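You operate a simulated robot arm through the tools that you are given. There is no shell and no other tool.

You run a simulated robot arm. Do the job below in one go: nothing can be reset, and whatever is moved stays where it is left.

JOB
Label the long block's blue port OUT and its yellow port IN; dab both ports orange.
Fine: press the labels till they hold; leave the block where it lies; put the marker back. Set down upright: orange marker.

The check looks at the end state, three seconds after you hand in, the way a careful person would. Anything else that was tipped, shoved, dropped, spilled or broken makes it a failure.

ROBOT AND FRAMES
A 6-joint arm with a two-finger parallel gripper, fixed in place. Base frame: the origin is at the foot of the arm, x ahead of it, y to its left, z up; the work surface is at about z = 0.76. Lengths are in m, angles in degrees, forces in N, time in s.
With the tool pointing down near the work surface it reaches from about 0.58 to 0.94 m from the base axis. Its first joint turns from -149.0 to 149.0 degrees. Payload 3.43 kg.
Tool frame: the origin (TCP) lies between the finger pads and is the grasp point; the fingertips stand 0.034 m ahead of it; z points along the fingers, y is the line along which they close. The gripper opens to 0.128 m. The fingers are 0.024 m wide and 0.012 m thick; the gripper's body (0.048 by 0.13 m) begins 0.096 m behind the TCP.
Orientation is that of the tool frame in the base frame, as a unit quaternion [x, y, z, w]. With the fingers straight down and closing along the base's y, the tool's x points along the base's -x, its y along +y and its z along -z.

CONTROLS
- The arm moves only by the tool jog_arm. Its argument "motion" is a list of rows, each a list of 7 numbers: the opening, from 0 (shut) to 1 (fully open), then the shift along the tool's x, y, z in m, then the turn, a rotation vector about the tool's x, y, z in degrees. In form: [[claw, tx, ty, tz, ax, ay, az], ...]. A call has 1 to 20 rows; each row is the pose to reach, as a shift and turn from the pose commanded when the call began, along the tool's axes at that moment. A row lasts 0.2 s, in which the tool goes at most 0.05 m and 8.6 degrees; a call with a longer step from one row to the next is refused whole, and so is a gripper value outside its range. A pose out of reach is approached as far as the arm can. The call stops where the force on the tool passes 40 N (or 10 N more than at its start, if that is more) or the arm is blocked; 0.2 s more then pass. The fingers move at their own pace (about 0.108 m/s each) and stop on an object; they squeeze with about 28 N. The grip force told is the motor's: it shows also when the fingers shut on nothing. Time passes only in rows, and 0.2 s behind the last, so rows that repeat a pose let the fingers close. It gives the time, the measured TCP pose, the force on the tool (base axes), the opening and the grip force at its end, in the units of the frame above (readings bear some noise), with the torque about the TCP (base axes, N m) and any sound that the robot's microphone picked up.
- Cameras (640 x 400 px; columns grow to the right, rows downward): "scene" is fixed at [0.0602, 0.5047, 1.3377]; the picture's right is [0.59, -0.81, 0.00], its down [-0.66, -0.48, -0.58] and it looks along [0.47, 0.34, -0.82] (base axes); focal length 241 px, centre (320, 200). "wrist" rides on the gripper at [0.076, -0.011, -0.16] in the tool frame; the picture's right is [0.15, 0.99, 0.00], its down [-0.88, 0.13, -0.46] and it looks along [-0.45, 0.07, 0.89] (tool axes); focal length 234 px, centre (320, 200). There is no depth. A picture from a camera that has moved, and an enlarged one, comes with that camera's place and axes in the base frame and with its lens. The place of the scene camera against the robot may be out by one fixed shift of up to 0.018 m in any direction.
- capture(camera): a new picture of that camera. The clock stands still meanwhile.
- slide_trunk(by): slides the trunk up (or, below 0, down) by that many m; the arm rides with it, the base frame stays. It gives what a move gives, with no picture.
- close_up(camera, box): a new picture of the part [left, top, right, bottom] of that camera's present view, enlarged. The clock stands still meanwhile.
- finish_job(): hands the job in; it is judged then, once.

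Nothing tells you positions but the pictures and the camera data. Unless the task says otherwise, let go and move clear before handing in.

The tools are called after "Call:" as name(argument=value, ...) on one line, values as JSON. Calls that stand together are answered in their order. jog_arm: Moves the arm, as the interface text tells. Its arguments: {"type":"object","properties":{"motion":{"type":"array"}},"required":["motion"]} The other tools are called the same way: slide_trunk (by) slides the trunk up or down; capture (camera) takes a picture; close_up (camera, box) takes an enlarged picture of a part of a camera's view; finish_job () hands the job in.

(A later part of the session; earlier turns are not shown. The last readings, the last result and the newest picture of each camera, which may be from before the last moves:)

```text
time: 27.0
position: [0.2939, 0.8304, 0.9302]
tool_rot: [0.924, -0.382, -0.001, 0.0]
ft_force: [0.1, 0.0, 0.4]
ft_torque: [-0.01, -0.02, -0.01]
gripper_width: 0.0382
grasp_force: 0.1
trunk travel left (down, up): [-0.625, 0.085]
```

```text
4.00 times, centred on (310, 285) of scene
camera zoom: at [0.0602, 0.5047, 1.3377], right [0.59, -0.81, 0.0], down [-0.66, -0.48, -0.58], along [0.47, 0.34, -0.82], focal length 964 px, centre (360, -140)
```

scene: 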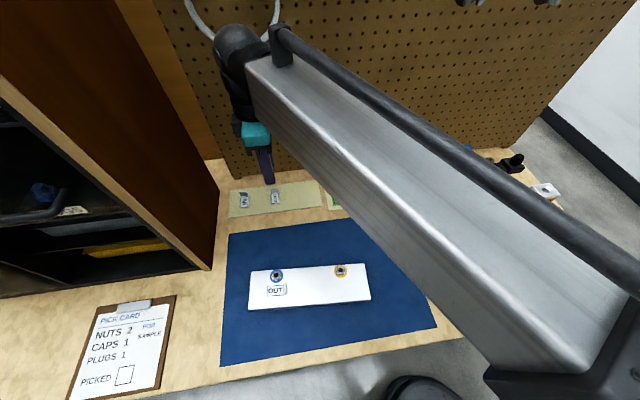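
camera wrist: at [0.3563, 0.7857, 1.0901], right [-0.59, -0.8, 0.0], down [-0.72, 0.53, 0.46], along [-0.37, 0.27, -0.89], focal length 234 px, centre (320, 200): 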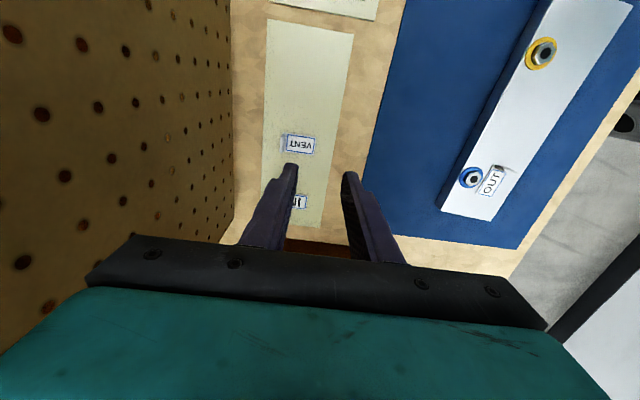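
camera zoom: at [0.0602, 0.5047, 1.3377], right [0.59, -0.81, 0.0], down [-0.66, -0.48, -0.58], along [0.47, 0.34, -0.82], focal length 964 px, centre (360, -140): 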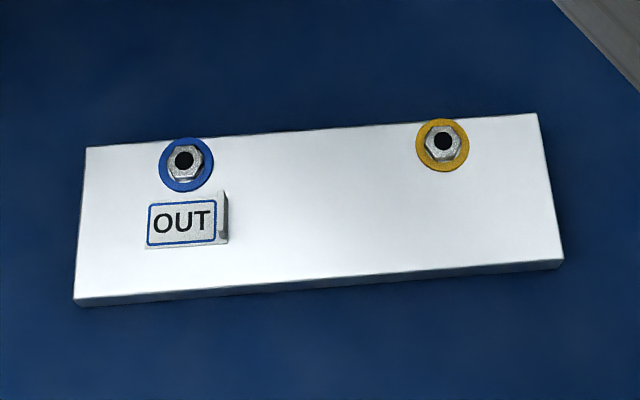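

The block hasn't moved, and OUT sits upright under the blue port. Next I'll move above the IN tab with the 7° lean; it's close to the arm's maximum reach, so I'll check how well the arm follows.

Call:
jog_arm(motion=[[0.3, -0.03, 0, 0, 2.5, 0, 0], [0.3, -0.06, -0.007, 0.005, 5, 0, 0], [0.3, -0.085, -0.014, 0.02, 7, 0, 0], [0.3, -0.1007, -0.0217, 0.03, 7, 0, 0], [0.3, -0.1007, -0.0217, 0.03, 7, 0, 0]])

Call:
capture(camera="wrist")

Call:
capture(camera="scene")

```text
time: 28.2
position: [0.236, 0.9032, 0.8988]
tool_rot: [0.922, -0.382, 0.023, -0.058]
ft_force: [0.0, -0.4, 0.0]
ft_torque: [-0.01, -0.01, 0.0]
gripper_width: 0.0384
grasp_force: 0.1
out of reach, approached as far as the arm can: row 4, 5
trunk travel left (down, up): [-0.625, 0.085]
```

```text
taken
camera wrist: at [0.2833, 0.8437, 1.0585], right [-0.59, -0.8, -0.12], down [-0.75, 0.49, 0.44], along [-0.29, 0.35, -0.89], focal length 234 px, centre (320, 200)
```

wrist: 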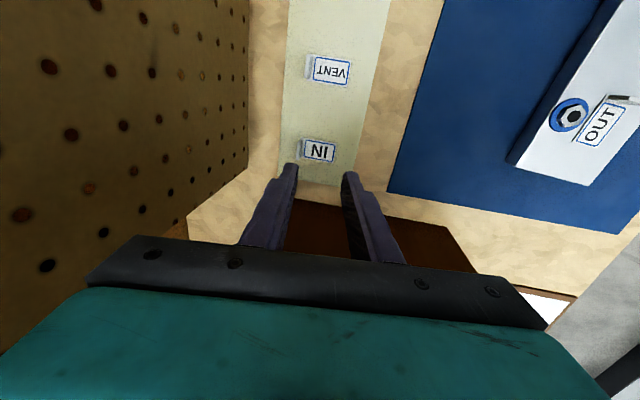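

```text
taken
```

scene: 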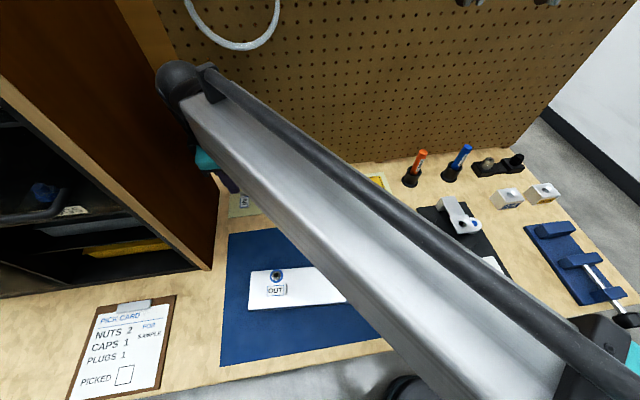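

The arm is at its reach limit here, at a radius of 0.934. The IN tab is at about 0.969, so I'll need more lean and a lower trunk. First I'll zoom in to pin down the IN tab and the cabinet face.

Call:
close_up(camera="wrist", box=[270, 125, 370, 185])

Call:
close_up(camera="wrist", box=[180, 130, 480, 300])

Call:
close_up(camera="scene", box=[140, 50, 300, 250])

```text
6.40 times, centred on (320, 155) of wrist
camera zoom: at [0.2833, 0.8437, 1.0585], right [-0.59, -0.8, -0.12], down [-0.75, 0.49, 0.44], along [-0.29, 0.35, -0.89], focal length 1499 px, centre (320, 488)
```

zoom: 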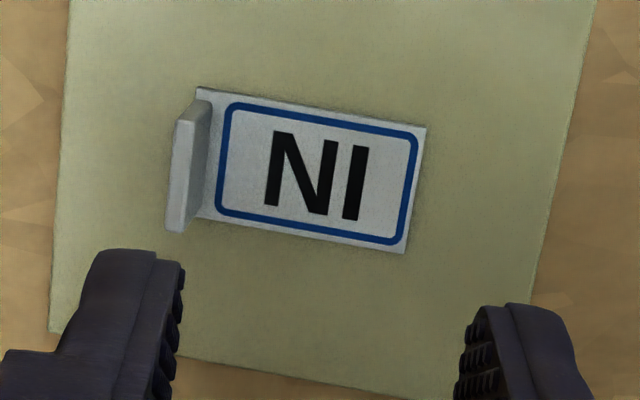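

```text
2.13 times, centred on (330, 215) of wrist
camera zoom: at [0.2833, 0.8437, 1.0585], right [-0.59, -0.8, -0.12], down [-0.75, 0.49, 0.44], along [-0.29, 0.35, -0.89], focal length 500 px, centre (299, 168)
```

zoom: 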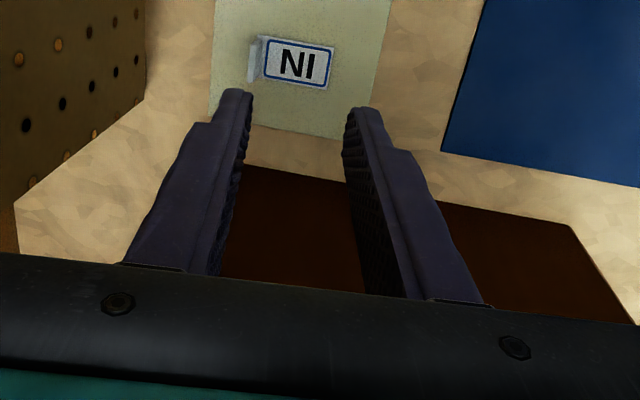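

```text
2.00 times, centred on (220, 150) of scene
camera zoom: at [0.0602, 0.5047, 1.3377], right [0.59, -0.81, 0.0], down [-0.66, -0.48, -0.58], along [0.47, 0.34, -0.82], focal length 482 px, centre (520, 300)
```

zoom: 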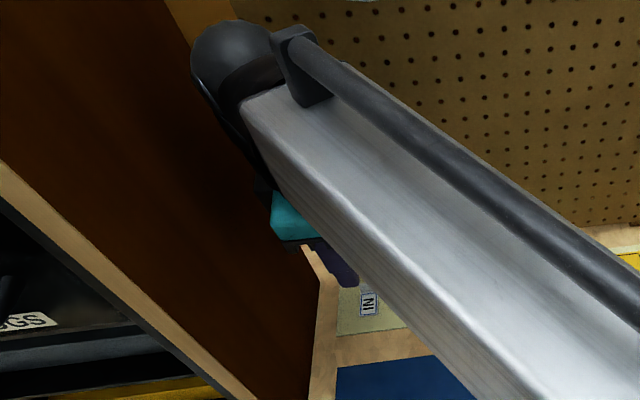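

The IN tab is at about (0.2605, 0.934) and the cabinet face at R≈−0.551, which leaves about 7 cm on that side. I'll back off and raise the tool, lower the trunk so the arm is stretched closer to level, and then check the readings.

Call:
jog_arm(motion=[[0.3, 0, 0.035, -0.02, 0, 0, 0], [0.3, 0, 0.06, -0.05, 0, 0, 0], [0.3, 0, 0.062, -0.09, 0, 0, 0], [0.3, 0, 0.0615, -0.125, 0, 0, 0], [0.3, 0, 0.0611, -0.1587, 0, 0, 0]])

Call:
slide_trunk(by=-0.15)

Call:
capture(camera="scene")

Call:
capture(camera="wrist")

```text
time: 29.4
position: [0.1815, 0.8447, 1.0488]
tool_rot: [0.922, -0.382, 0.023, -0.056]
ft_force: [-0.1, 0.3, -0.3]
ft_torque: [0.01, 0.0, 0.02]
gripper_width: 0.0384
grasp_force: 0.1
trunk travel left (down, up): [-0.625, 0.085]
```

```text
time: 31.1
position: [0.1807, 0.8439, 0.8988]
tool_rot: [0.922, -0.382, 0.023, -0.057]
ft_force: [0.6, 0.6, 0.3]
ft_torque: [-0.01, 0.0, -0.05]
gripper_width: 0.0385
grasp_force: 0.1
trunk travel left (down, up): [-0.475, 0.235]
```

```text
taken
```

scene: 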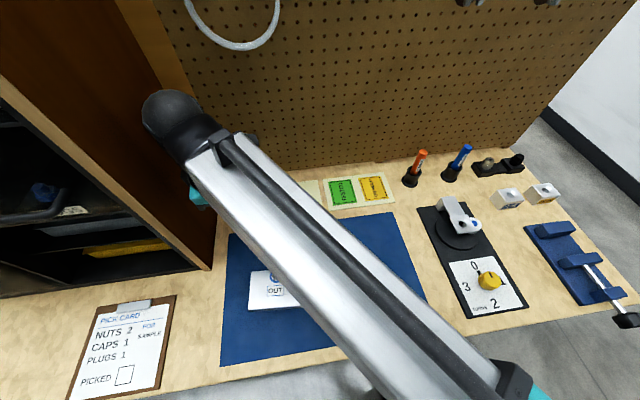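

```text
taken
camera wrist: at [0.228, 0.7858, 1.0585], right [-0.59, -0.8, -0.12], down [-0.75, 0.49, 0.44], along [-0.29, 0.35, -0.89], focal length 234 px, centre (320, 200)
```

wrist: 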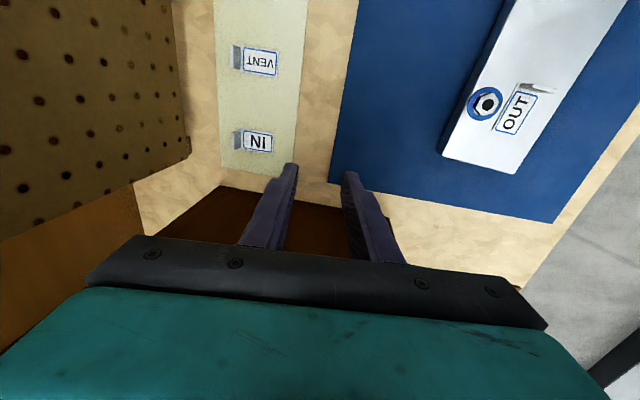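

With the trunk lowered there's more room. I'll move above the IN tab with a 13° lean and see whether the arm gets there.

Call:
jog_arm(motion=[[0.2, -0.0018, -0.0287, 0.008, 2, 0, 0], [0.2, -0.0037, -0.0574, 0.02, 4, 0, 0], [0.2, -0.0055, -0.086, 0.035, 6, 0, 0], [0.2, -0.0073, -0.1147, 0.0532, 6, 0, 0], [0.2, -0.0073, -0.1147, 0.0532, 6, 0, 0]])

Call:
capture(camera="wrist")

Call:
capture(camera="scene")

```text
time: 32.4
position: [0.2577, 0.9142, 0.8569]
tool_rot: [0.918, -0.38, 0.043, -0.106]
ft_force: [0.5, 0.6, -0.6]
ft_torque: [0.01, 0.01, -0.02]
gripper_width: 0.0257
grasp_force: 0.1
out of reach, approached as far as the arm can: row 4, 5
trunk travel left (down, up): [-0.475, 0.235]
```

```text
taken
camera wrist: at [0.2929, 0.844, 1.0154], right [-0.58, -0.79, -0.22], down [-0.79, 0.46, 0.42], along [-0.22, 0.42, -0.88], focal length 234 px, centre (320, 200)
```

wrist: 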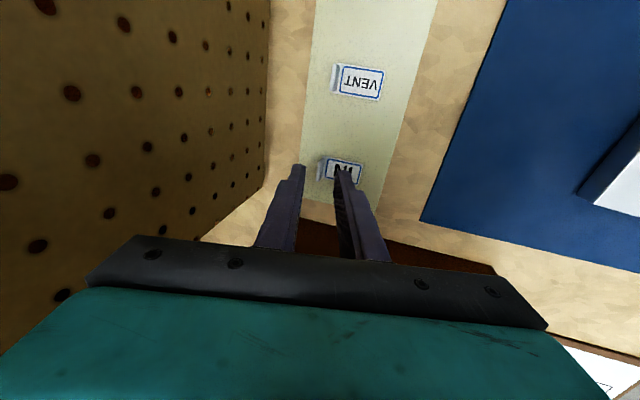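

```text
taken
```

scene: 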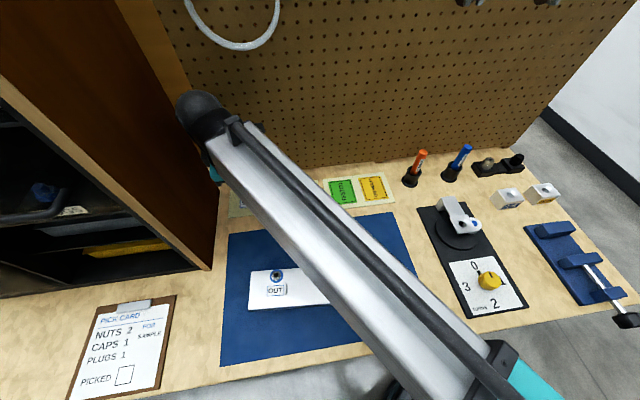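

The arm stopped about 2 cm short. I'll also lean the gripper along the bench; that axis keeps the pads parallel to the tab and shortens the reach needed.

Call:
jog_arm(motion=[[0.2, 0, 0.01, -0.003, -1, -8, 0], [0.2, 0, 0.01, -0.003, -2, -16, 0], [0.2, -0.0122, -0.0158, 0.0036, -2, -16, 0], [0.2, -0.0122, -0.0158, 0.0036, -2, -16, 0]])

Call:
capture(camera="wrist")

Call:
close_up(camera="scene", box=[160, 60, 320, 230])

```text
time: 33.4
position: [0.2602, 0.936, 0.8582]
tool_rot: [0.917, -0.361, -0.092, -0.14]
ft_force: [0.2, 0.7, 0.2]
ft_torque: [-0.01, 0.02, 0.0]
gripper_width: 0.0256
grasp_force: 0.0
trunk travel left (down, up): [-0.475, 0.235]
```

```text
taken
camera wrist: at [0.3324, 0.8448, 0.9919], right [-0.58, -0.78, -0.23], down [-0.69, 0.32, 0.64], along [-0.43, 0.53, -0.73], focal length 234 px, centre (320, 200)
```

wrist: 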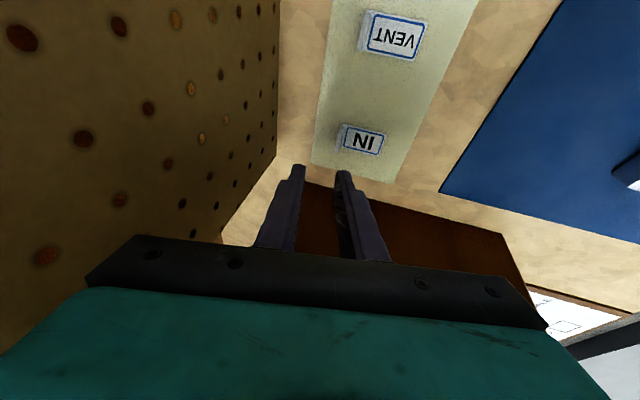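

```text
2.35 times, centred on (240, 145) of scene
camera zoom: at [0.0602, 0.5047, 1.3377], right [0.59, -0.81, 0.0], down [-0.66, -0.48, -0.58], along [0.47, 0.34, -0.82], focal length 567 px, centre (508, 329)
```

zoom: 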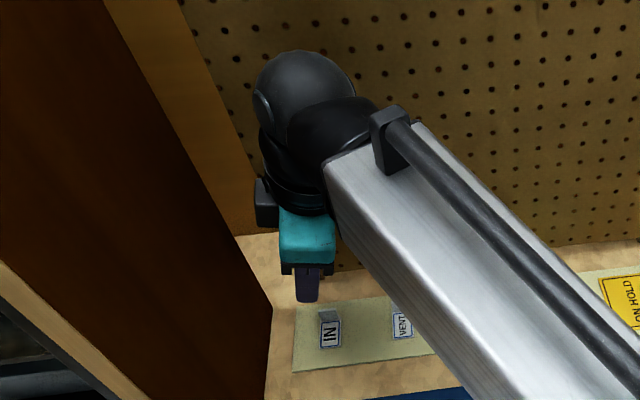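

The arm now reaches the spot. I'll zoom in to check alignment with the tab.

Call:
close_up(camera="wrist", box=[280, 105, 400, 205])

```text
4.00 times, centred on (340, 155) of wrist
camera zoom: at [0.3324, 0.8448, 0.9919], right [-0.58, -0.78, -0.23], down [-0.69, 0.32, 0.64], along [-0.43, 0.53, -0.73], focal length 937 px, centre (240, 380)
```

zoom: 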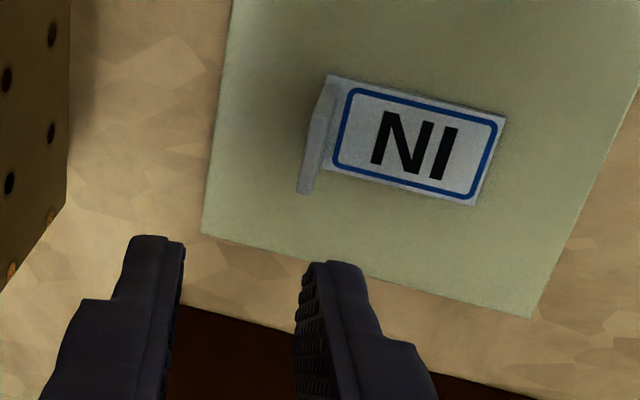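

The tool tip lines up in the camera's frame, but the lean moves the fingertips away from the TCP, so I'll correct for that. I'll ease the sideways lean to about 9° and bring the fingertips directly above the tab.

Call:
jog_arm(motion=[[0.15, 0.0064, 0.0058, 0.01, 1, 3.5, 0], [0.15, 0.0128, 0.0116, 0.0207, 2, 7, 0], [0.15, 0.0128, 0.0116, 0.0207, 2, 7, 0]])

Call:
close_up(camera="wrist", box=[270, 115, 400, 205])

Call:
close_up(camera="scene", box=[200, 100, 300, 230])

```text
time: 34.1
position: [0.2586, 0.9249, 0.8342]
tool_rot: [0.918, -0.371, -0.029, -0.134]
ft_force: [-0.7, 0.4, 0.6]
ft_torque: [-0.02, 0.01, 0.01]
gripper_width: 0.0191
grasp_force: 0.0
trunk travel left (down, up): [-0.475, 0.235]
```

```text
4.44 times, centred on (335, 160) of wrist
camera zoom: at [0.3138, 0.8407, 0.9789], right [-0.58, -0.78, -0.24], down [-0.75, 0.38, 0.54], along [-0.33, 0.5, -0.8], focal length 1041 px, centre (253, 378)
```

zoom: 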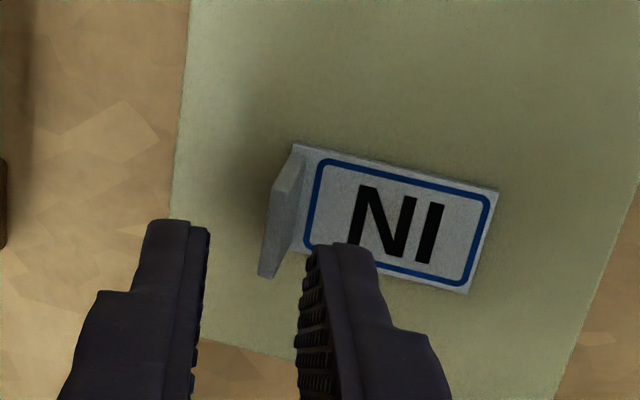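

```text
3.08 times, centred on (250, 165) of scene
camera zoom: at [0.0602, 0.5047, 1.3377], right [0.59, -0.81, 0.0], down [-0.66, -0.48, -0.58], along [0.47, 0.34, -0.82], focal length 742 px, centre (535, 308)
```

zoom: 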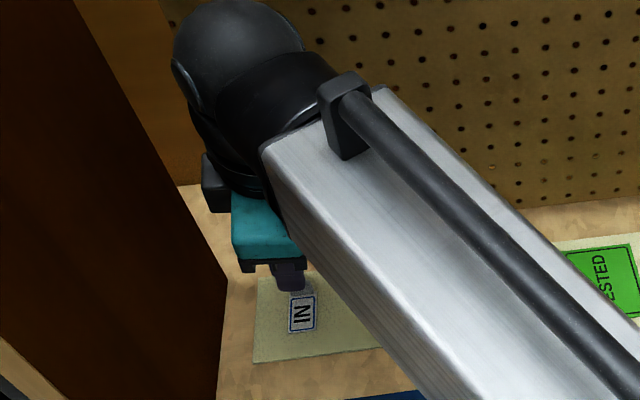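

The fingertips now straddle the tab line. I'll make the final approach and close on the tab.

Call:
jog_arm(motion=[[0.15, 0.0015, 0.002, 0.01, 0, 0, 0], [0.15, 0.003, 0.004, 0.02, 0, 0, 0], [0.15, 0.0038, 0.0052, 0.0255, 0, 0, 0]])

Call:
close_up(camera="wrist", box=[270, 115, 400, 205])

```text
time: 35.0
position: [0.2594, 0.9259, 0.8058]
tool_rot: [0.918, -0.372, -0.029, -0.134]
ft_force: [0.0, -0.1, 0.6]
ft_torque: [0.0, 0.03, -0.01]
gripper_width: 0.0193
grasp_force: 0.0
trunk travel left (down, up): [-0.475, 0.235]
```

```text
4.44 times, centred on (335, 160) of wrist
camera zoom: at [0.3141, 0.8407, 0.9503], right [-0.58, -0.78, -0.24], down [-0.75, 0.38, 0.54], along [-0.33, 0.5, -0.8], focal length 1041 px, centre (253, 378)
```

zoom: 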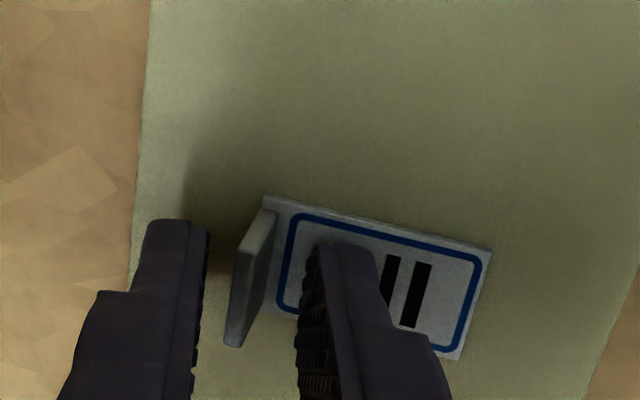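

The tab is between the pads and within the finger width. I'll go 3 mm lower and close.

Call:
jog_arm(motion=[[0.15, 0.0003, 0.0004, 0.0015, 0, 0, 0], [0.15, 0.0004, 0.0006, 0.0027, 0, 0, 0], [0.0, 0.0004, 0.0006, 0.0027, 0, 0, 0], [0.0, 0.0004, 0.0006, 0.0027, 0, 0, 0], [0.0, 0.0004, 0.0006, 0.0027, 0, 0, 0]])

Call:
close_up(camera="wrist", box=[270, 115, 400, 205])

```text
time: 36.1
position: [0.2595, 0.9263, 0.805]
tool_rot: [0.918, -0.373, -0.029, -0.134]
ft_force: [-0.8, 0.6, 9.1]
ft_torque: [-0.19, 0.3, 0.0]
gripper_width: 0.001
grasp_force: 27.9
trunk travel left (down, up): [-0.475, 0.235]
```

```text
4.44 times, centred on (335, 160) of wrist
camera zoom: at [0.3142, 0.84, 0.9496], right [-0.58, -0.78, -0.25], down [-0.75, 0.38, 0.54], along [-0.33, 0.5, -0.8], focal length 1041 px, centre (253, 378)
```

zoom: 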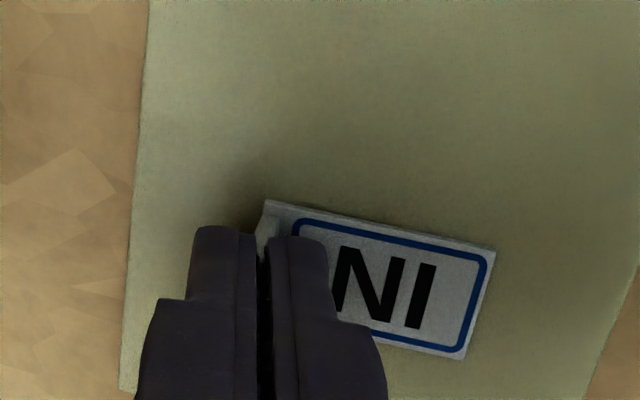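

The tab is gripped with a light 9 N contact, much like the first label. I'll lift straight up.

Call:
jog_arm(motion=[[0.0, -0.0008, -0.0011, -0.0048, 0, 0, 0], [0.0, -0.0015, -0.0022, -0.0096, 0, 0, 0], [0.0, -0.0023, -0.0034, -0.0144, 0, 0, 0], [0.0, -0.0046, -0.0067, -0.0288, 0, 0, 0], [0.0, -0.0061, -0.009, -0.0384, 0, 0, 0]])

Call:
close_up(camera="wrist", box=[270, 115, 400, 205])

Call:
close_up(camera="scene", box=[200, 130, 300, 230])

```text
time: 37.4
position: [0.2591, 0.9255, 0.842]
tool_rot: [0.918, -0.372, -0.029, -0.133]
ft_force: [0.1, -0.9, 1.0]
ft_torque: [-0.01, 0.02, -0.04]
gripper_width: 0.0013
grasp_force: 27.7
trunk travel left (down, up): [-0.475, 0.235]
```

```text
4.44 times, centred on (335, 160) of wrist
camera zoom: at [0.3137, 0.84, 0.9866], right [-0.58, -0.78, -0.24], down [-0.75, 0.38, 0.54], along [-0.33, 0.5, -0.8], focal length 1041 px, centre (253, 378)
```

zoom: 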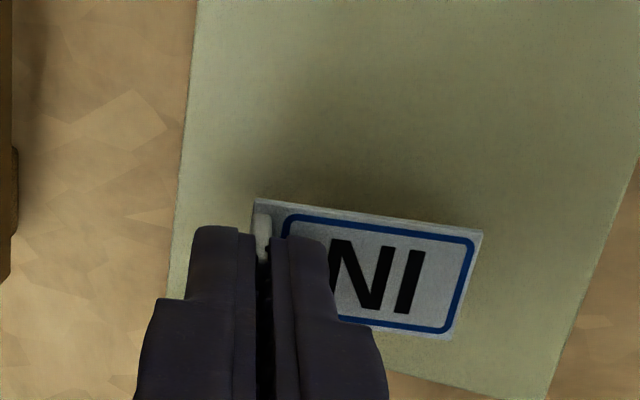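

```text
4.00 times, centred on (250, 180) of scene
camera zoom: at [0.0602, 0.5047, 1.3377], right [0.59, -0.81, 0.0], down [-0.66, -0.48, -0.58], along [0.47, 0.34, -0.82], focal length 964 px, centre (600, 280)
```

zoom: 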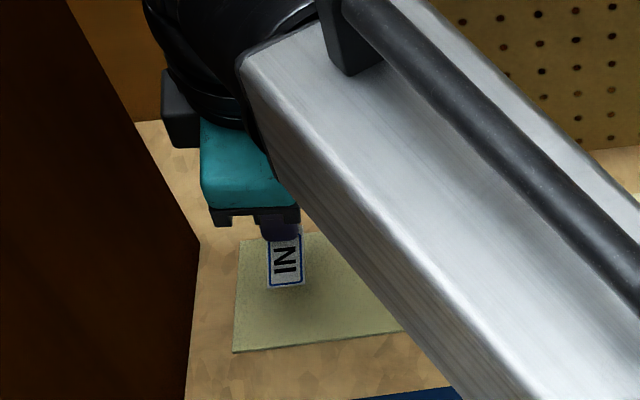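

The IN label is held just like OUT was. I'll back away from the pegboard and remove the forward tilt, keeping the 9° side lean since the label is aligned to it.

Call:
jog_arm(motion=[[0.0, -0.0031, -0.0045, -0.0192, 0, 0, 0], [0.0, -0.006, 0.025, -0.04, -3.2, 0, 0.5], [0.0, -0.0085, 0.062, -0.058, -6.4, 0, 1.0], [0.0, -0.011, 0.098, -0.075, -9.6, 0, 1.5], [0.0, -0.0132, 0.1325, -0.0911, -12.84, 0, 2.03], [0.0, -0.0132, 0.1325, -0.0911, -12.84, 0, 2.03]])

Call:
slide_trunk(by=0.235)

Call:
close_up(camera="wrist", box=[270, 115, 400, 205])

Call:
capture(camera="scene")

```text
time: 38.8
position: [0.1532, 0.8206, 0.9027]
tool_rot: [0.92, -0.383, -0.073, -0.029]
ft_force: [0.5, -0.5, 0.6]
ft_torque: [-0.03, 0.0, 0.0]
gripper_width: 0.0012
grasp_force: 28.3
trunk travel left (down, up): [-0.475, 0.235]
```

```text
time: 41.2
position: [0.1532, 0.8198, 1.1373]
tool_rot: [0.921, -0.382, -0.073, -0.03]
ft_force: [0.3, -0.8, -0.2]
ft_torque: [0.0, -0.02, 0.0]
gripper_width: 0.0013
grasp_force: 28.2
trunk travel left (down, up): [-0.71, 0.0]
```

```text
4.44 times, centred on (335, 160) of wrist
camera zoom: at [0.232, 0.7576, 1.283], right [-0.6, -0.8, -0.02], down [-0.66, 0.47, 0.59], along [-0.46, 0.37, -0.81], focal length 1041 px, centre (253, 378)
```

zoom: 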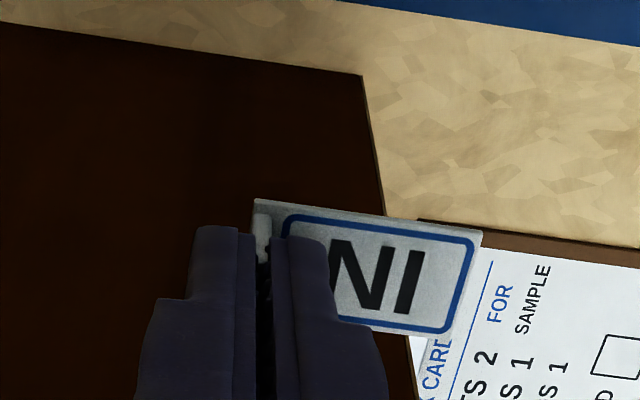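

```text
taken
```

scene: 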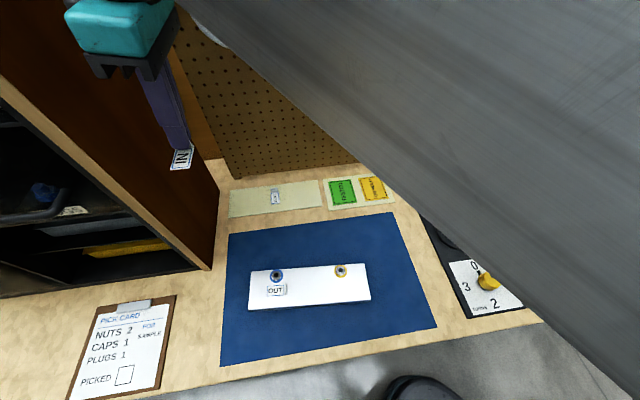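

The trunk is now fully up, which helps reach close to the base. I'll yaw the tool 95° about the vertical and move over the spot in front of the yellow port.

Call:
jog_arm(motion=[[0.0, 0.0199, 0.0113, 0.0119, 1.07, 0, 6.7], [0.0, 0.0398, 0.0225, 0.0238, 2.14, 0, 13.4], [0.0, 0.0597, 0.0338, 0.0357, 3.2, 0, 20.1], [0.0, 0.0796, 0.0451, 0.0475, 4.27, 0, 26.8], [0.0, 0.0995, 0.0563, 0.0594, 5.34, 0, 33.5], [0.0, 0.1194, 0.0676, 0.0713, 6.41, 0, 40.2], [0.0, 0.1393, 0.0789, 0.0832, 7.48, 0, 46.9], [0.0, 0.1592, 0.0901, 0.0951, 8.54, 0, 53.6], [0.0, 0.1791, 0.1014, 0.107, 9.61, 0, 60.3], [0.0, 0.199, 0.1126, 0.1189, 10.68, 0, 67.0], [0.0, 0.2189, 0.1239, 0.1307, 11.75, 0, 73.7], [0.0, 0.2388, 0.1352, 0.1426, 12.81, 0, 80.4], [0.0, 0.2587, 0.1464, 0.1545, 13.88, 0, 87.1], [0.0, 0.2786, 0.1577, 0.1664, 14.95, 0, 93.8], [0.0, 0.2786, 0.1577, 0.1664, 14.95, 0, 93.8]])

Call:
capture(camera="wrist")

Call:
capture(camera="scene")

```text
time: 44.4
position: [0.2162, 0.5326, 0.928]
tool_rot: [-0.339, 0.937, 0.027, 0.075]
ft_force: [-0.5, 0.2, 0.0]
ft_torque: [0.0, 0.02, -0.03]
gripper_width: 0.0011
grasp_force: 27.8
trunk travel left (down, up): [-0.71, 0.0]
```

```text
taken
camera wrist: at [0.1461, 0.4604, 1.0734], right [-0.74, 0.67, -0.02], down [0.53, 0.61, 0.59], along [0.41, 0.43, -0.81], focal length 234 px, centre (320, 200)
```

wrist: 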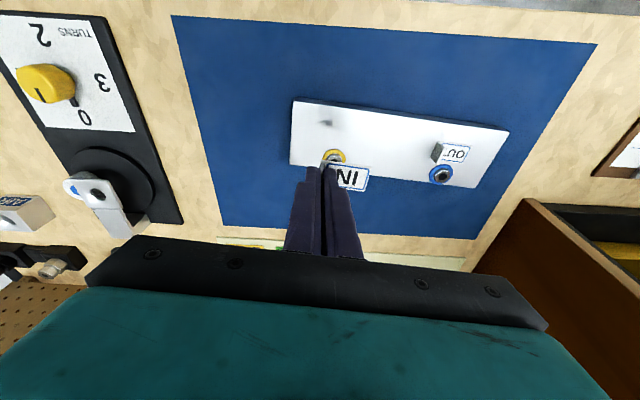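

```text
taken
```

scene: 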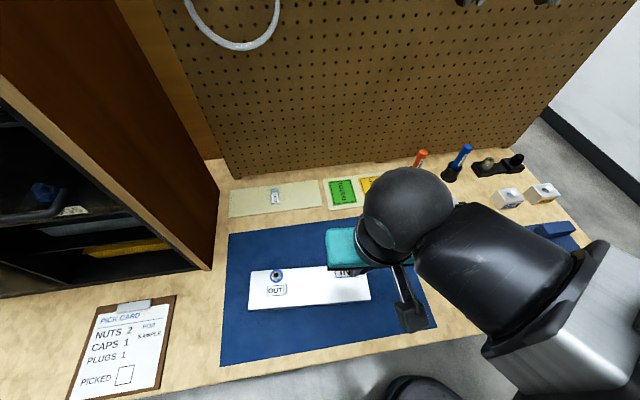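

The arm reaches it, and the label hovers in front of the yellow port. I'll lower it to just above the block.

Call:
jog_arm(motion=[[0.0, 0.0032, 0, 0.0197, 0, 0, 0], [0.0, 0.0064, 0, 0.0394, 0, 0, 0], [0.0, 0.0095, 0, 0.0592, 0, 0, 0], [0.0, 0.0119, 0, 0.0739, 0, 0, 0], [0.0, 0.0135, 0, 0.0838, 0, 0, 0]])

Call:
close_up(camera="wrist", box=[240, 80, 440, 230])

Call:
close_up(camera="scene", box=[260, 220, 420, 330])

```text
time: 45.6
position: [0.2168, 0.5309, 0.843]
tool_rot: [-0.34, 0.937, 0.027, 0.074]
ft_force: [-0.1, 0.4, -0.9]
ft_torque: [0.01, 0.02, 0.02]
gripper_width: 0.0013
grasp_force: 27.9
trunk travel left (down, up): [-0.71, 0.0]
```

```text
2.67 times, centred on (340, 155) of wrist
camera zoom: at [0.147, 0.4594, 0.9881], right [-0.75, 0.67, -0.02], down [0.53, 0.61, 0.59], along [0.41, 0.43, -0.81], focal length 624 px, centre (267, 320)
```

zoom: 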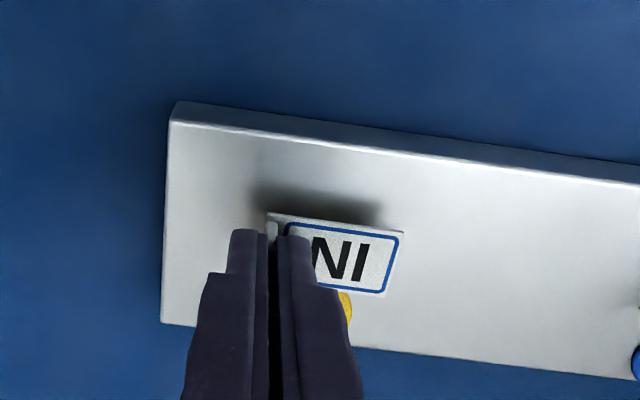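

```text
3.64 times, centred on (340, 275) of scene
camera zoom: at [0.0602, 0.5047, 1.3377], right [0.59, -0.81, 0.0], down [-0.66, -0.48, -0.58], along [0.47, 0.34, -0.82], focal length 877 px, centre (247, -73)
```

zoom: 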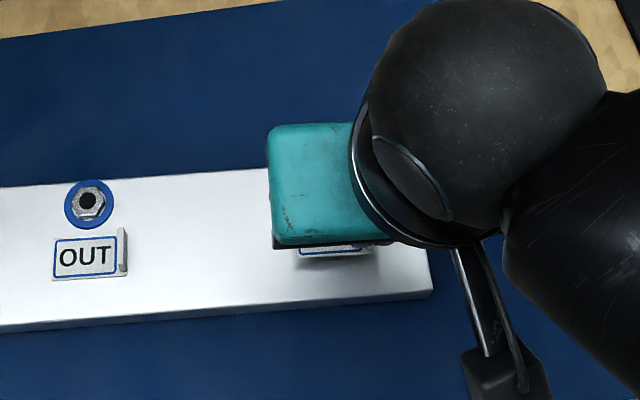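

The label is above the block with the yellow washer just behind it. I'll go down in small steps until I feel contact.

Call:
jog_arm(motion=[[0.0, 0.001, 0, 0.006, 0, 0, 0], [0.0, 0.0018, 0, 0.011, 0, 0, 0], [0.0, 0.0022, 0, 0.0138, 0, 0, 0], [0.0, 0.0024, 0, 0.0148, 0, 0, 0]])

Call:
close_up(camera="wrist", box=[240, 80, 440, 230])

```text
time: 46.6
position: [0.2183, 0.5314, 0.8289]
tool_rot: [-0.341, 0.937, 0.027, 0.074]
ft_force: [0.0, 0.1, 0.6]
ft_torque: [-0.03, 0.02, -0.03]
gripper_width: 0.0011
grasp_force: 27.4
trunk travel left (down, up): [-0.71, 0.0]
```

```text
2.67 times, centred on (340, 155) of wrist
camera zoom: at [0.1476, 0.4597, 0.9747], right [-0.75, 0.67, -0.02], down [0.53, 0.61, 0.59], along [0.41, 0.43, -0.81], focal length 624 px, centre (267, 320)
```

zoom: 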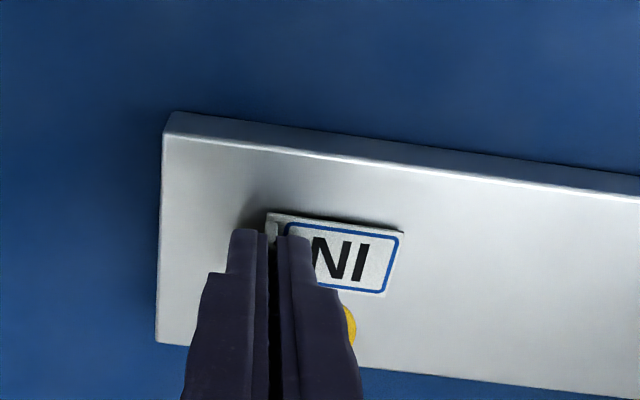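

There's still a small gap, and the washer is clearing the label edge. I'll continue in 1 mm steps.

Call:
jog_arm(motion=[[0.0, 0.0002, 0, 0.001, 0, 0, 0], [0.0, 0.0003, 0, 0.002, 0, 0, 0], [0.0, 0.0005, 0, 0.003, 0, 0, 0], [0.0, 0.0006, 0, 0.004, 0, 0, 0]])

Call:
close_up(camera="wrist", box=[240, 80, 440, 230])

```text
time: 47.6
position: [0.2162, 0.5303, 0.8247]
tool_rot: [-0.34, 0.937, 0.027, 0.075]
ft_force: [-0.6, 0.1, 1.0]
ft_torque: [-0.04, 0.0, -0.02]
gripper_width: 0.0012
grasp_force: 28.2
trunk travel left (down, up): [-0.71, 0.0]
```

```text
2.67 times, centred on (340, 155) of wrist
camera zoom: at [0.1473, 0.4597, 0.971], right [-0.75, 0.67, -0.02], down [0.53, 0.61, 0.59], along [0.41, 0.43, -0.81], focal length 624 px, centre (267, 320)
```

zoom: 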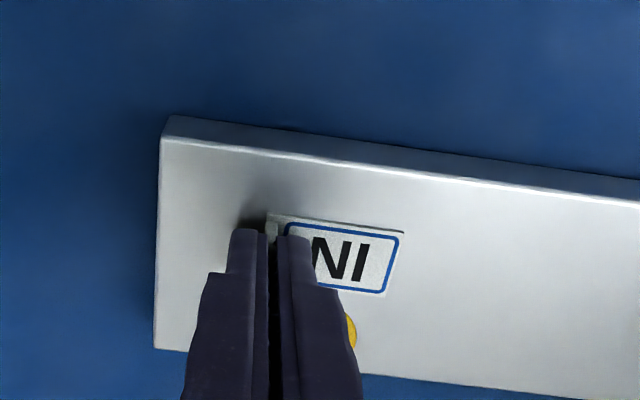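

Call:
jog_arm(motion=[[0.0, 0.0002, 0, 0.001, 0, 0, 0], [0.0, 0.0003, 0, 0.002, 0, 0, 0]])

Call:
close_up(camera="wrist", box=[240, 80, 440, 230])

```text
time: 48.2
position: [0.2171, 0.5308, 0.8264]
tool_rot: [-0.34, 0.937, 0.027, 0.076]
ft_force: [0.9, 0.9, 13.3]
ft_torque: [0.13, -0.02, -0.02]
gripper_width: 0.0015
grasp_force: 27.7
trunk travel left (down, up): [-0.71, 0.0]
```

```text
2.67 times, centred on (340, 155) of wrist
camera zoom: at [0.1472, 0.4591, 0.9702], right [-0.75, 0.67, -0.02], down [0.53, 0.61, 0.59], along [0.41, 0.43, -0.81], focal length 624 px, centre (267, 320)
```

zoom: 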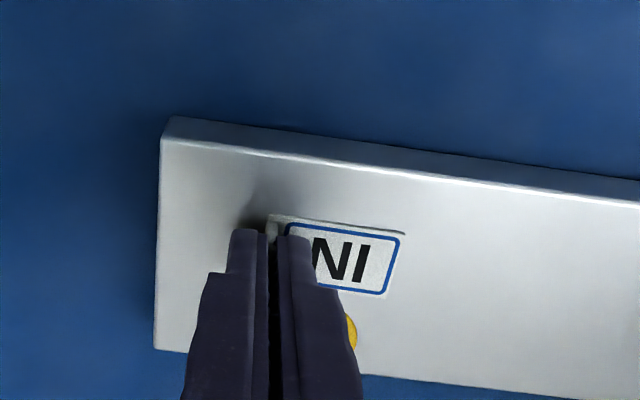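

Contact is at 13 N. I'll press a little more and hold, ease off, release the tab and rise straight up.

Call:
jog_arm(motion=[[0.0, 0.0001, 0, 0.0008, 0, 0, 0], [0.0, 0.0001, 0, 0.0008, 0, 0, 0], [0.0, 0.0001, 0, 0.0008, 0, 0, 0], [0.0, -0.0001, 0, -0.0007, 0, 0, 0], [0.0, -0.0001, 0, -0.0007, 0, 0, 0], [0.15, -0.0001, 0, -0.0007, 0, 0, 0], [0.15, -0.0001, 0, -0.0007, 0, 0, 0], [0.15, -0.0001, 0, -0.0007, 0, 0, 0]])

Call:
close_up(camera="wrist", box=[240, 80, 440, 230])

```text
time: 50.0
position: [0.2179, 0.5309, 0.8237]
tool_rot: [-0.339, 0.937, 0.027, 0.073]
ft_force: [0.1, -0.1, 0.9]
ft_torque: [0.01, -0.04, 0.0]
gripper_width: 0.0193
grasp_force: 0.2
trunk travel left (down, up): [-0.71, 0.0]
```

```text
2.67 times, centred on (340, 155) of wrist
camera zoom: at [0.1477, 0.4594, 0.97], right [-0.75, 0.67, -0.02], down [0.53, 0.61, 0.59], along [0.41, 0.43, -0.81], focal length 624 px, centre (267, 320)
```

zoom: 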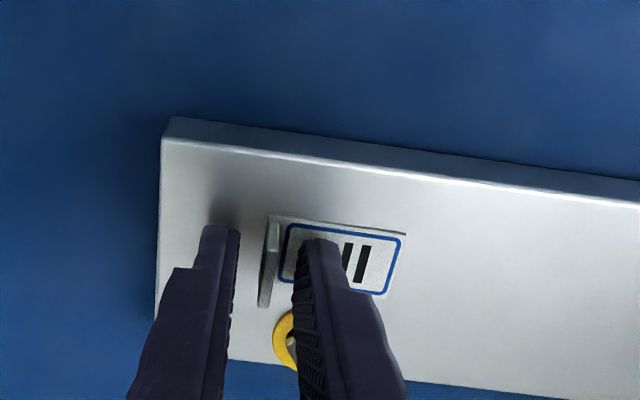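

IN is released and lying flat. I'll lift, straighten the tool, close the fingers and position them over the print for pressing.

Call:
jog_arm(motion=[[0.15, -0.0032, 0, -0.0197, 0, 0, 0], [0.15, -0.0072, 0, -0.0444, 0, 0, 0], [0.15, -0.0111, 0, -0.069, 0, 0, 0], [0.0, -0.0143, 0.0215, -0.0685, 0, 4.5, 0], [0.0, -0.0143, 0.0215, -0.0685, 0, 9, 0], [0.0, -0.0143, 0.0215, -0.0685, 0, 9, 0]])

Call:
capture(camera="wrist")

Call:
close_up(camera="wrist", box=[240, 80, 440, 230])

```text
time: 51.4
position: [0.2062, 0.5478, 0.8949]
tool_rot: [-0.341, 0.94, 0.0, 0.001]
ft_force: [-0.2, 0.1, 0.4]
ft_torque: [-0.01, -0.01, 0.01]
gripper_width: 0.0
grasp_force: 28.0
trunk travel left (down, up): [-0.71, 0.0]
```

```text
taken
camera wrist: at [0.1553, 0.4923, 1.0547], right [-0.75, 0.66, 0.0], down [0.59, 0.67, 0.46], along [0.3, 0.34, -0.89], focal length 234 px, centre (320, 200)
```

wrist: 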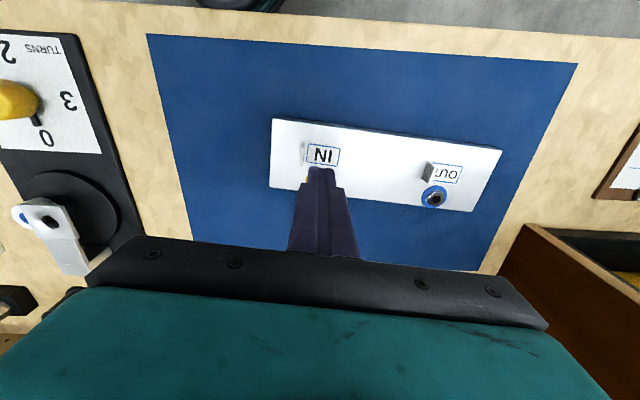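

```text
2.67 times, centred on (340, 155) of wrist
camera zoom: at [0.1553, 0.4923, 1.0547], right [-0.75, 0.66, 0.0], down [0.59, 0.67, 0.46], along [0.3, 0.34, -0.89], focal length 624 px, centre (267, 320)
```

zoom: 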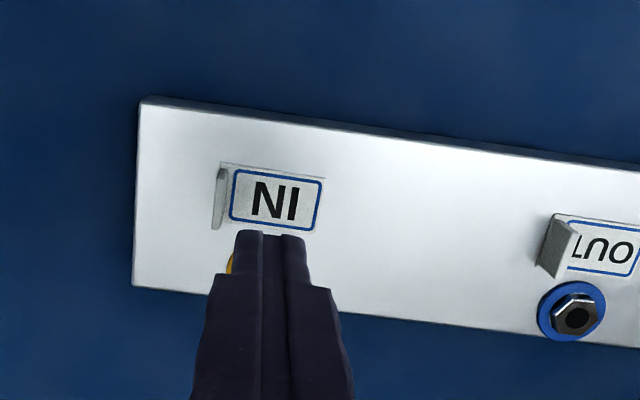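

IN lies square in front of the yellow port, and the fingertips are right over its print. I'll press it down.

Call:
jog_arm(motion=[[0.0, 0, 0.002, 0.03, 0, 0, 0], [0.0, 0, 0.002, 0.055, 0, 0, 0], [0.0, 0, 0.002, 0.067, 0, 0, 0], [0.0, 0, 0.002, 0.072, 0, 0, 0], [0.0, 0, 0.002, 0.0735, 0, 0, 0], [0.0, 0, 0.002, 0.0735, 0, 0, 0]])

Call:
close_up(camera="wrist", box=[240, 80, 440, 230])

```text
time: 52.8
position: [0.206, 0.5524, 0.8201]
tool_rot: [-0.342, 0.94, 0.0, 0.001]
ft_force: [-0.7, 1.1, 1.3]
ft_torque: [0.02, 0.0, 0.0]
gripper_width: 0.0
grasp_force: 27.6
trunk travel left (down, up): [-0.71, 0.0]
```

```text
2.67 times, centred on (340, 155) of wrist
camera zoom: at [0.153, 0.4958, 0.9803], right [-0.75, 0.66, 0.0], down [0.59, 0.66, 0.46], along [0.3, 0.34, -0.89], focal length 624 px, centre (267, 320)
```

zoom: 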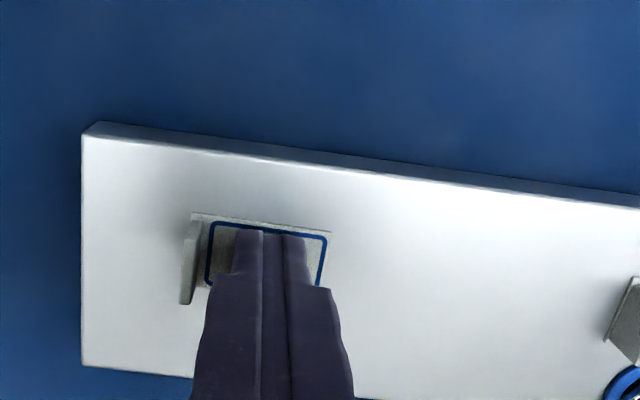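

The fingertips are just touching. I'll press a further 1.5–2 mm, hold, then lift clear.

Call:
jog_arm(motion=[[0.0, 0, 0, 0.001, 0, 0, 0], [0.0, 0, 0, 0.0018, 0, 0, 0], [0.0, 0, 0, 0.0018, 0, 0, 0], [0.0, 0, 0, 0.0018, 0, 0, 0], [0.0, 0, 0, 0.0018, 0, 0, 0], [0.0, 0, 0, 0.0018, 0, 0, 0]])

```text
time: 54.2
position: [0.2034, 0.552, 0.8191]
tool_rot: [-0.341, 0.94, 0.001, 0.001]
ft_force: [0.1, 3.6, 32.2]
ft_torque: [0.11, -0.01, 0.01]
gripper_width: 0.0001
grasp_force: 28.5
trunk travel left (down, up): [-0.71, 0.0]
```

IN was pressed at 32 N for about a second. I'll rise, look back at both labels, and travel high over to the orange marker.

Call:
jog_arm(motion=[[0.0, 0, 0, -0.004, 0, 0, 0], [0.0, 0, 0, -0.03, 0, 0, 0], [0.0, 0, 0, -0.07, 0, 0, 0], [0.0, 0, 0, -0.11, 0, 0, 0], [0.0, -0.035, -0.0285, -0.13, 0, 0, 0], [0.0, -0.0685, -0.0555, -0.15, 0, 0, 0], [0.1, -0.1027, -0.0832, -0.165, 0, 0, 0], [0.2, -0.1365, -0.1106, -0.18, 0, 0, 0], [0.3, -0.1715, -0.1389, -0.18, 0, 0, 0], [0.4, -0.206, -0.1669, -0.18, 0, 0, 0], [0.4, -0.24, -0.1944, -0.18, 0, 0, 0], [0.4, -0.274, -0.222, -0.18, 0, 0, 0], [0.4, -0.3045, -0.2467, -0.18, 0, 0, 0], [0.4, -0.3045, -0.2467, -0.18, 0, 0, 0]])

Call:
capture(camera="wrist")

Call:
capture(camera="scene")

Call:
close_up(camera="scene", box=[230, 250, 390, 320])

```text
time: 57.2
position: [0.5969, 0.5575, 0.9971]
tool_rot: [-0.341, 0.94, 0.001, 0.0]
ft_force: [0.5, -0.3, 0.3]
ft_torque: [0.01, 0.01, -0.01]
gripper_width: 0.0509
grasp_force: 0.1
trunk travel left (down, up): [-0.71, 0.0]
```

```text
taken
camera wrist: at [0.5455, 0.5008, 1.1572], right [-0.75, 0.66, 0.0], down [0.59, 0.67, 0.46], along [0.3, 0.34, -0.89], focal length 234 px, centre (320, 200)
```

wrist: 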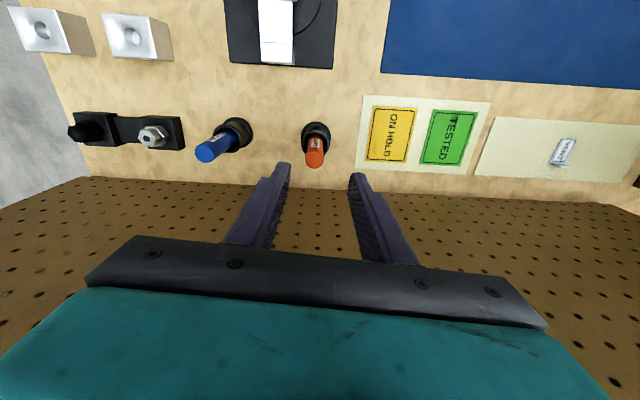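

```text
taken
```

scene: 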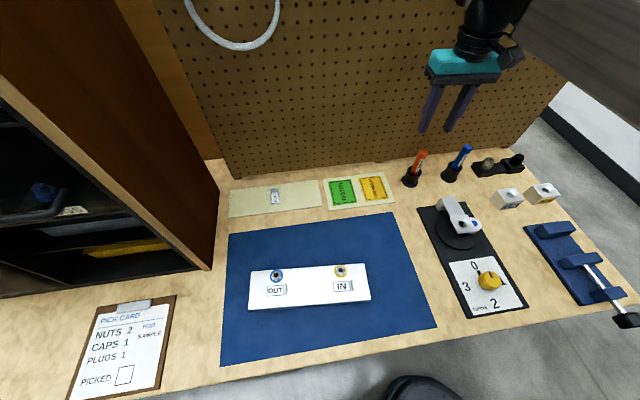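

```text
4.00 times, centred on (310, 285) of scene
camera zoom: at [0.0602, 0.5047, 1.3377], right [0.59, -0.81, 0.0], down [-0.66, -0.48, -0.58], along [0.47, 0.34, -0.82], focal length 964 px, centre (360, -140)
```

zoom: 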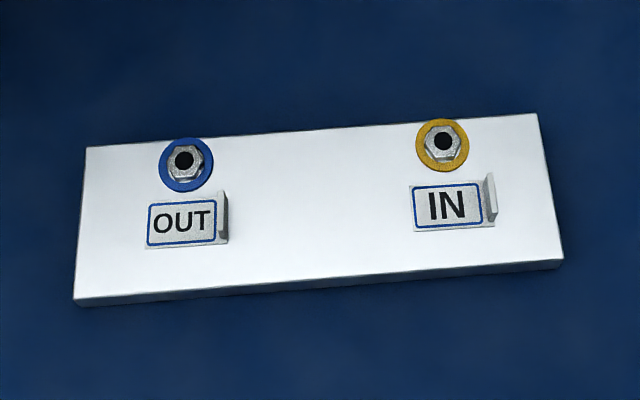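

Both labels are upright in front of their ports and the block hasn't moved. Now I'll locate the orange marker and its stand precisely.

Call:
close_up(camera="wrist", box=[280, 100, 350, 190])

Call:
close_up(camera="scene", box=[395, 140, 485, 195])

```text
4.44 times, centred on (315, 145) of wrist
camera zoom: at [0.5455, 0.5008, 1.1572], right [-0.75, 0.66, 0.0], down [0.59, 0.67, 0.46], along [0.3, 0.34, -0.89], focal length 1041 px, centre (342, 444)
```

zoom: 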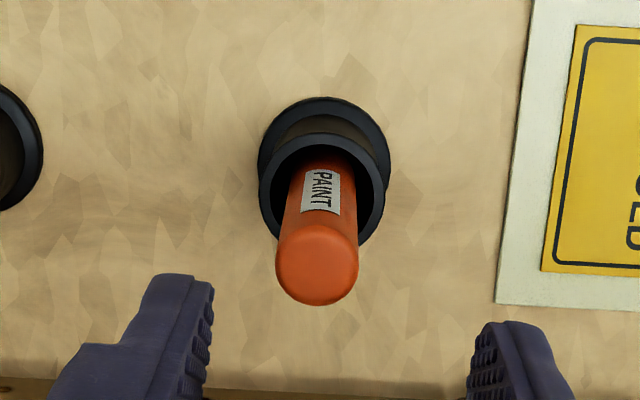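

```text
7.11 times, centred on (440, 168) of scene
camera zoom: at [0.0602, 0.5047, 1.3377], right [0.59, -0.81, 0.0], down [-0.66, -0.48, -0.58], along [0.47, 0.34, -0.82], focal length 1715 px, centre (-533, 431)
```

zoom: 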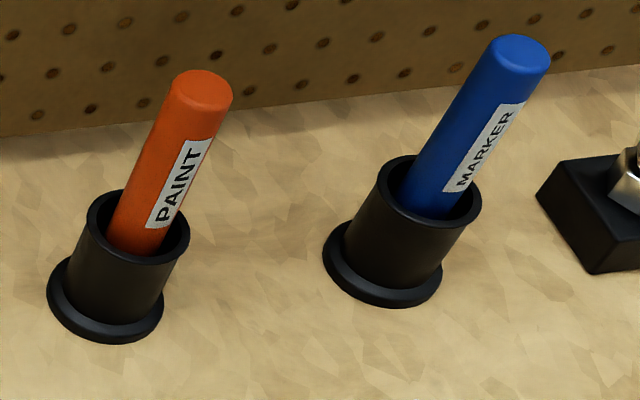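

The orange marker stands vertical at (0.605, 0.558), with its top at z≈0.888 and the cup rim at z≈0.81. I'll centre over it and come down around it with the fingers part open.

Call:
jog_arm(motion=[[0.4, -0.0066, -0.0055, 0.0, 0, 0, 0], [0.4, -0.0066, -0.0055, 0.03, 0, 0, 0], [0.4, -0.0066, -0.0055, 0.07, 0, 0, 0]])

Call:
capture(camera="wrist")

Call:
close_up(camera="scene", box=[380, 80, 500, 200])

```text
time: 58.0
position: [0.6056, 0.5639, 0.9288]
tool_rot: [-0.341, 0.94, 0.0, 0.0]
ft_force: [-0.1, -0.5, 0.5]
ft_torque: [-0.01, -0.01, -0.06]
gripper_width: 0.0515
grasp_force: 0.0
trunk travel left (down, up): [-0.71, 0.0]
```

```text
taken
camera wrist: at [0.5539, 0.5066, 1.0878], right [-0.75, 0.66, 0.0], down [0.59, 0.66, 0.46], along [0.3, 0.34, -0.89], focal length 234 px, centre (320, 200)
```

wrist: 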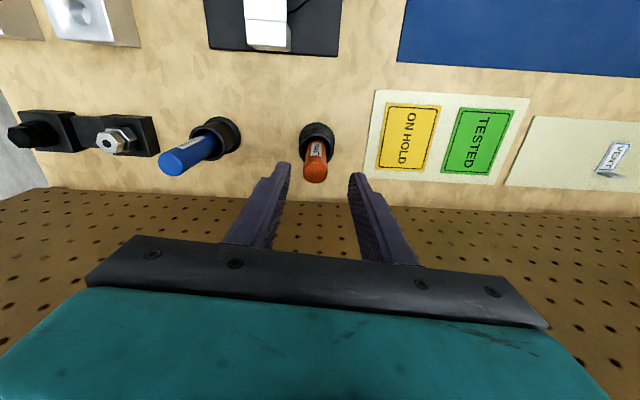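

```text
3.33 times, centred on (440, 140) of scene
camera zoom: at [0.0602, 0.5047, 1.3377], right [0.59, -0.81, 0.0], down [-0.66, -0.48, -0.58], along [0.47, 0.34, -0.82], focal length 804 px, centre (-80, 400)
```

zoom: 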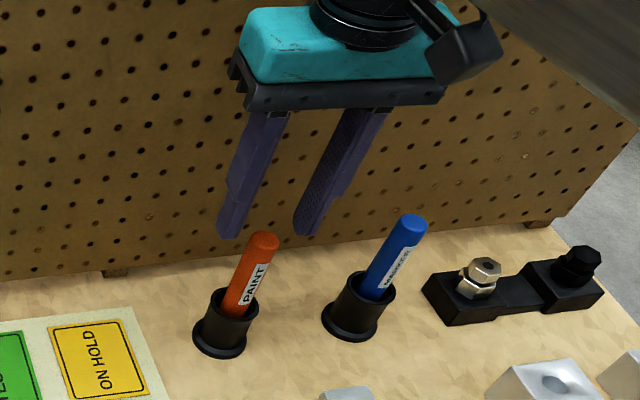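

The readings shifted a few millimetres, so I'll trust the image of the marker relative to the fingers and zoom in on it.

Call:
close_up(camera="wrist", box=[260, 110, 380, 210])

```text
4.00 times, centred on (320, 160) of wrist
camera zoom: at [0.5539, 0.5066, 1.0878], right [-0.75, 0.66, 0.0], down [0.59, 0.66, 0.46], along [0.3, 0.34, -0.89], focal length 937 px, centre (320, 360)
```

zoom: 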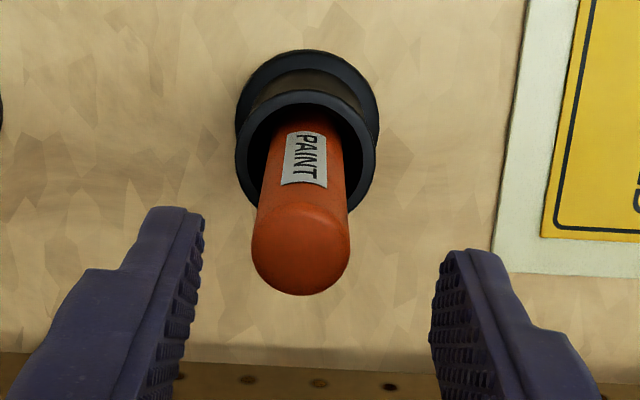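

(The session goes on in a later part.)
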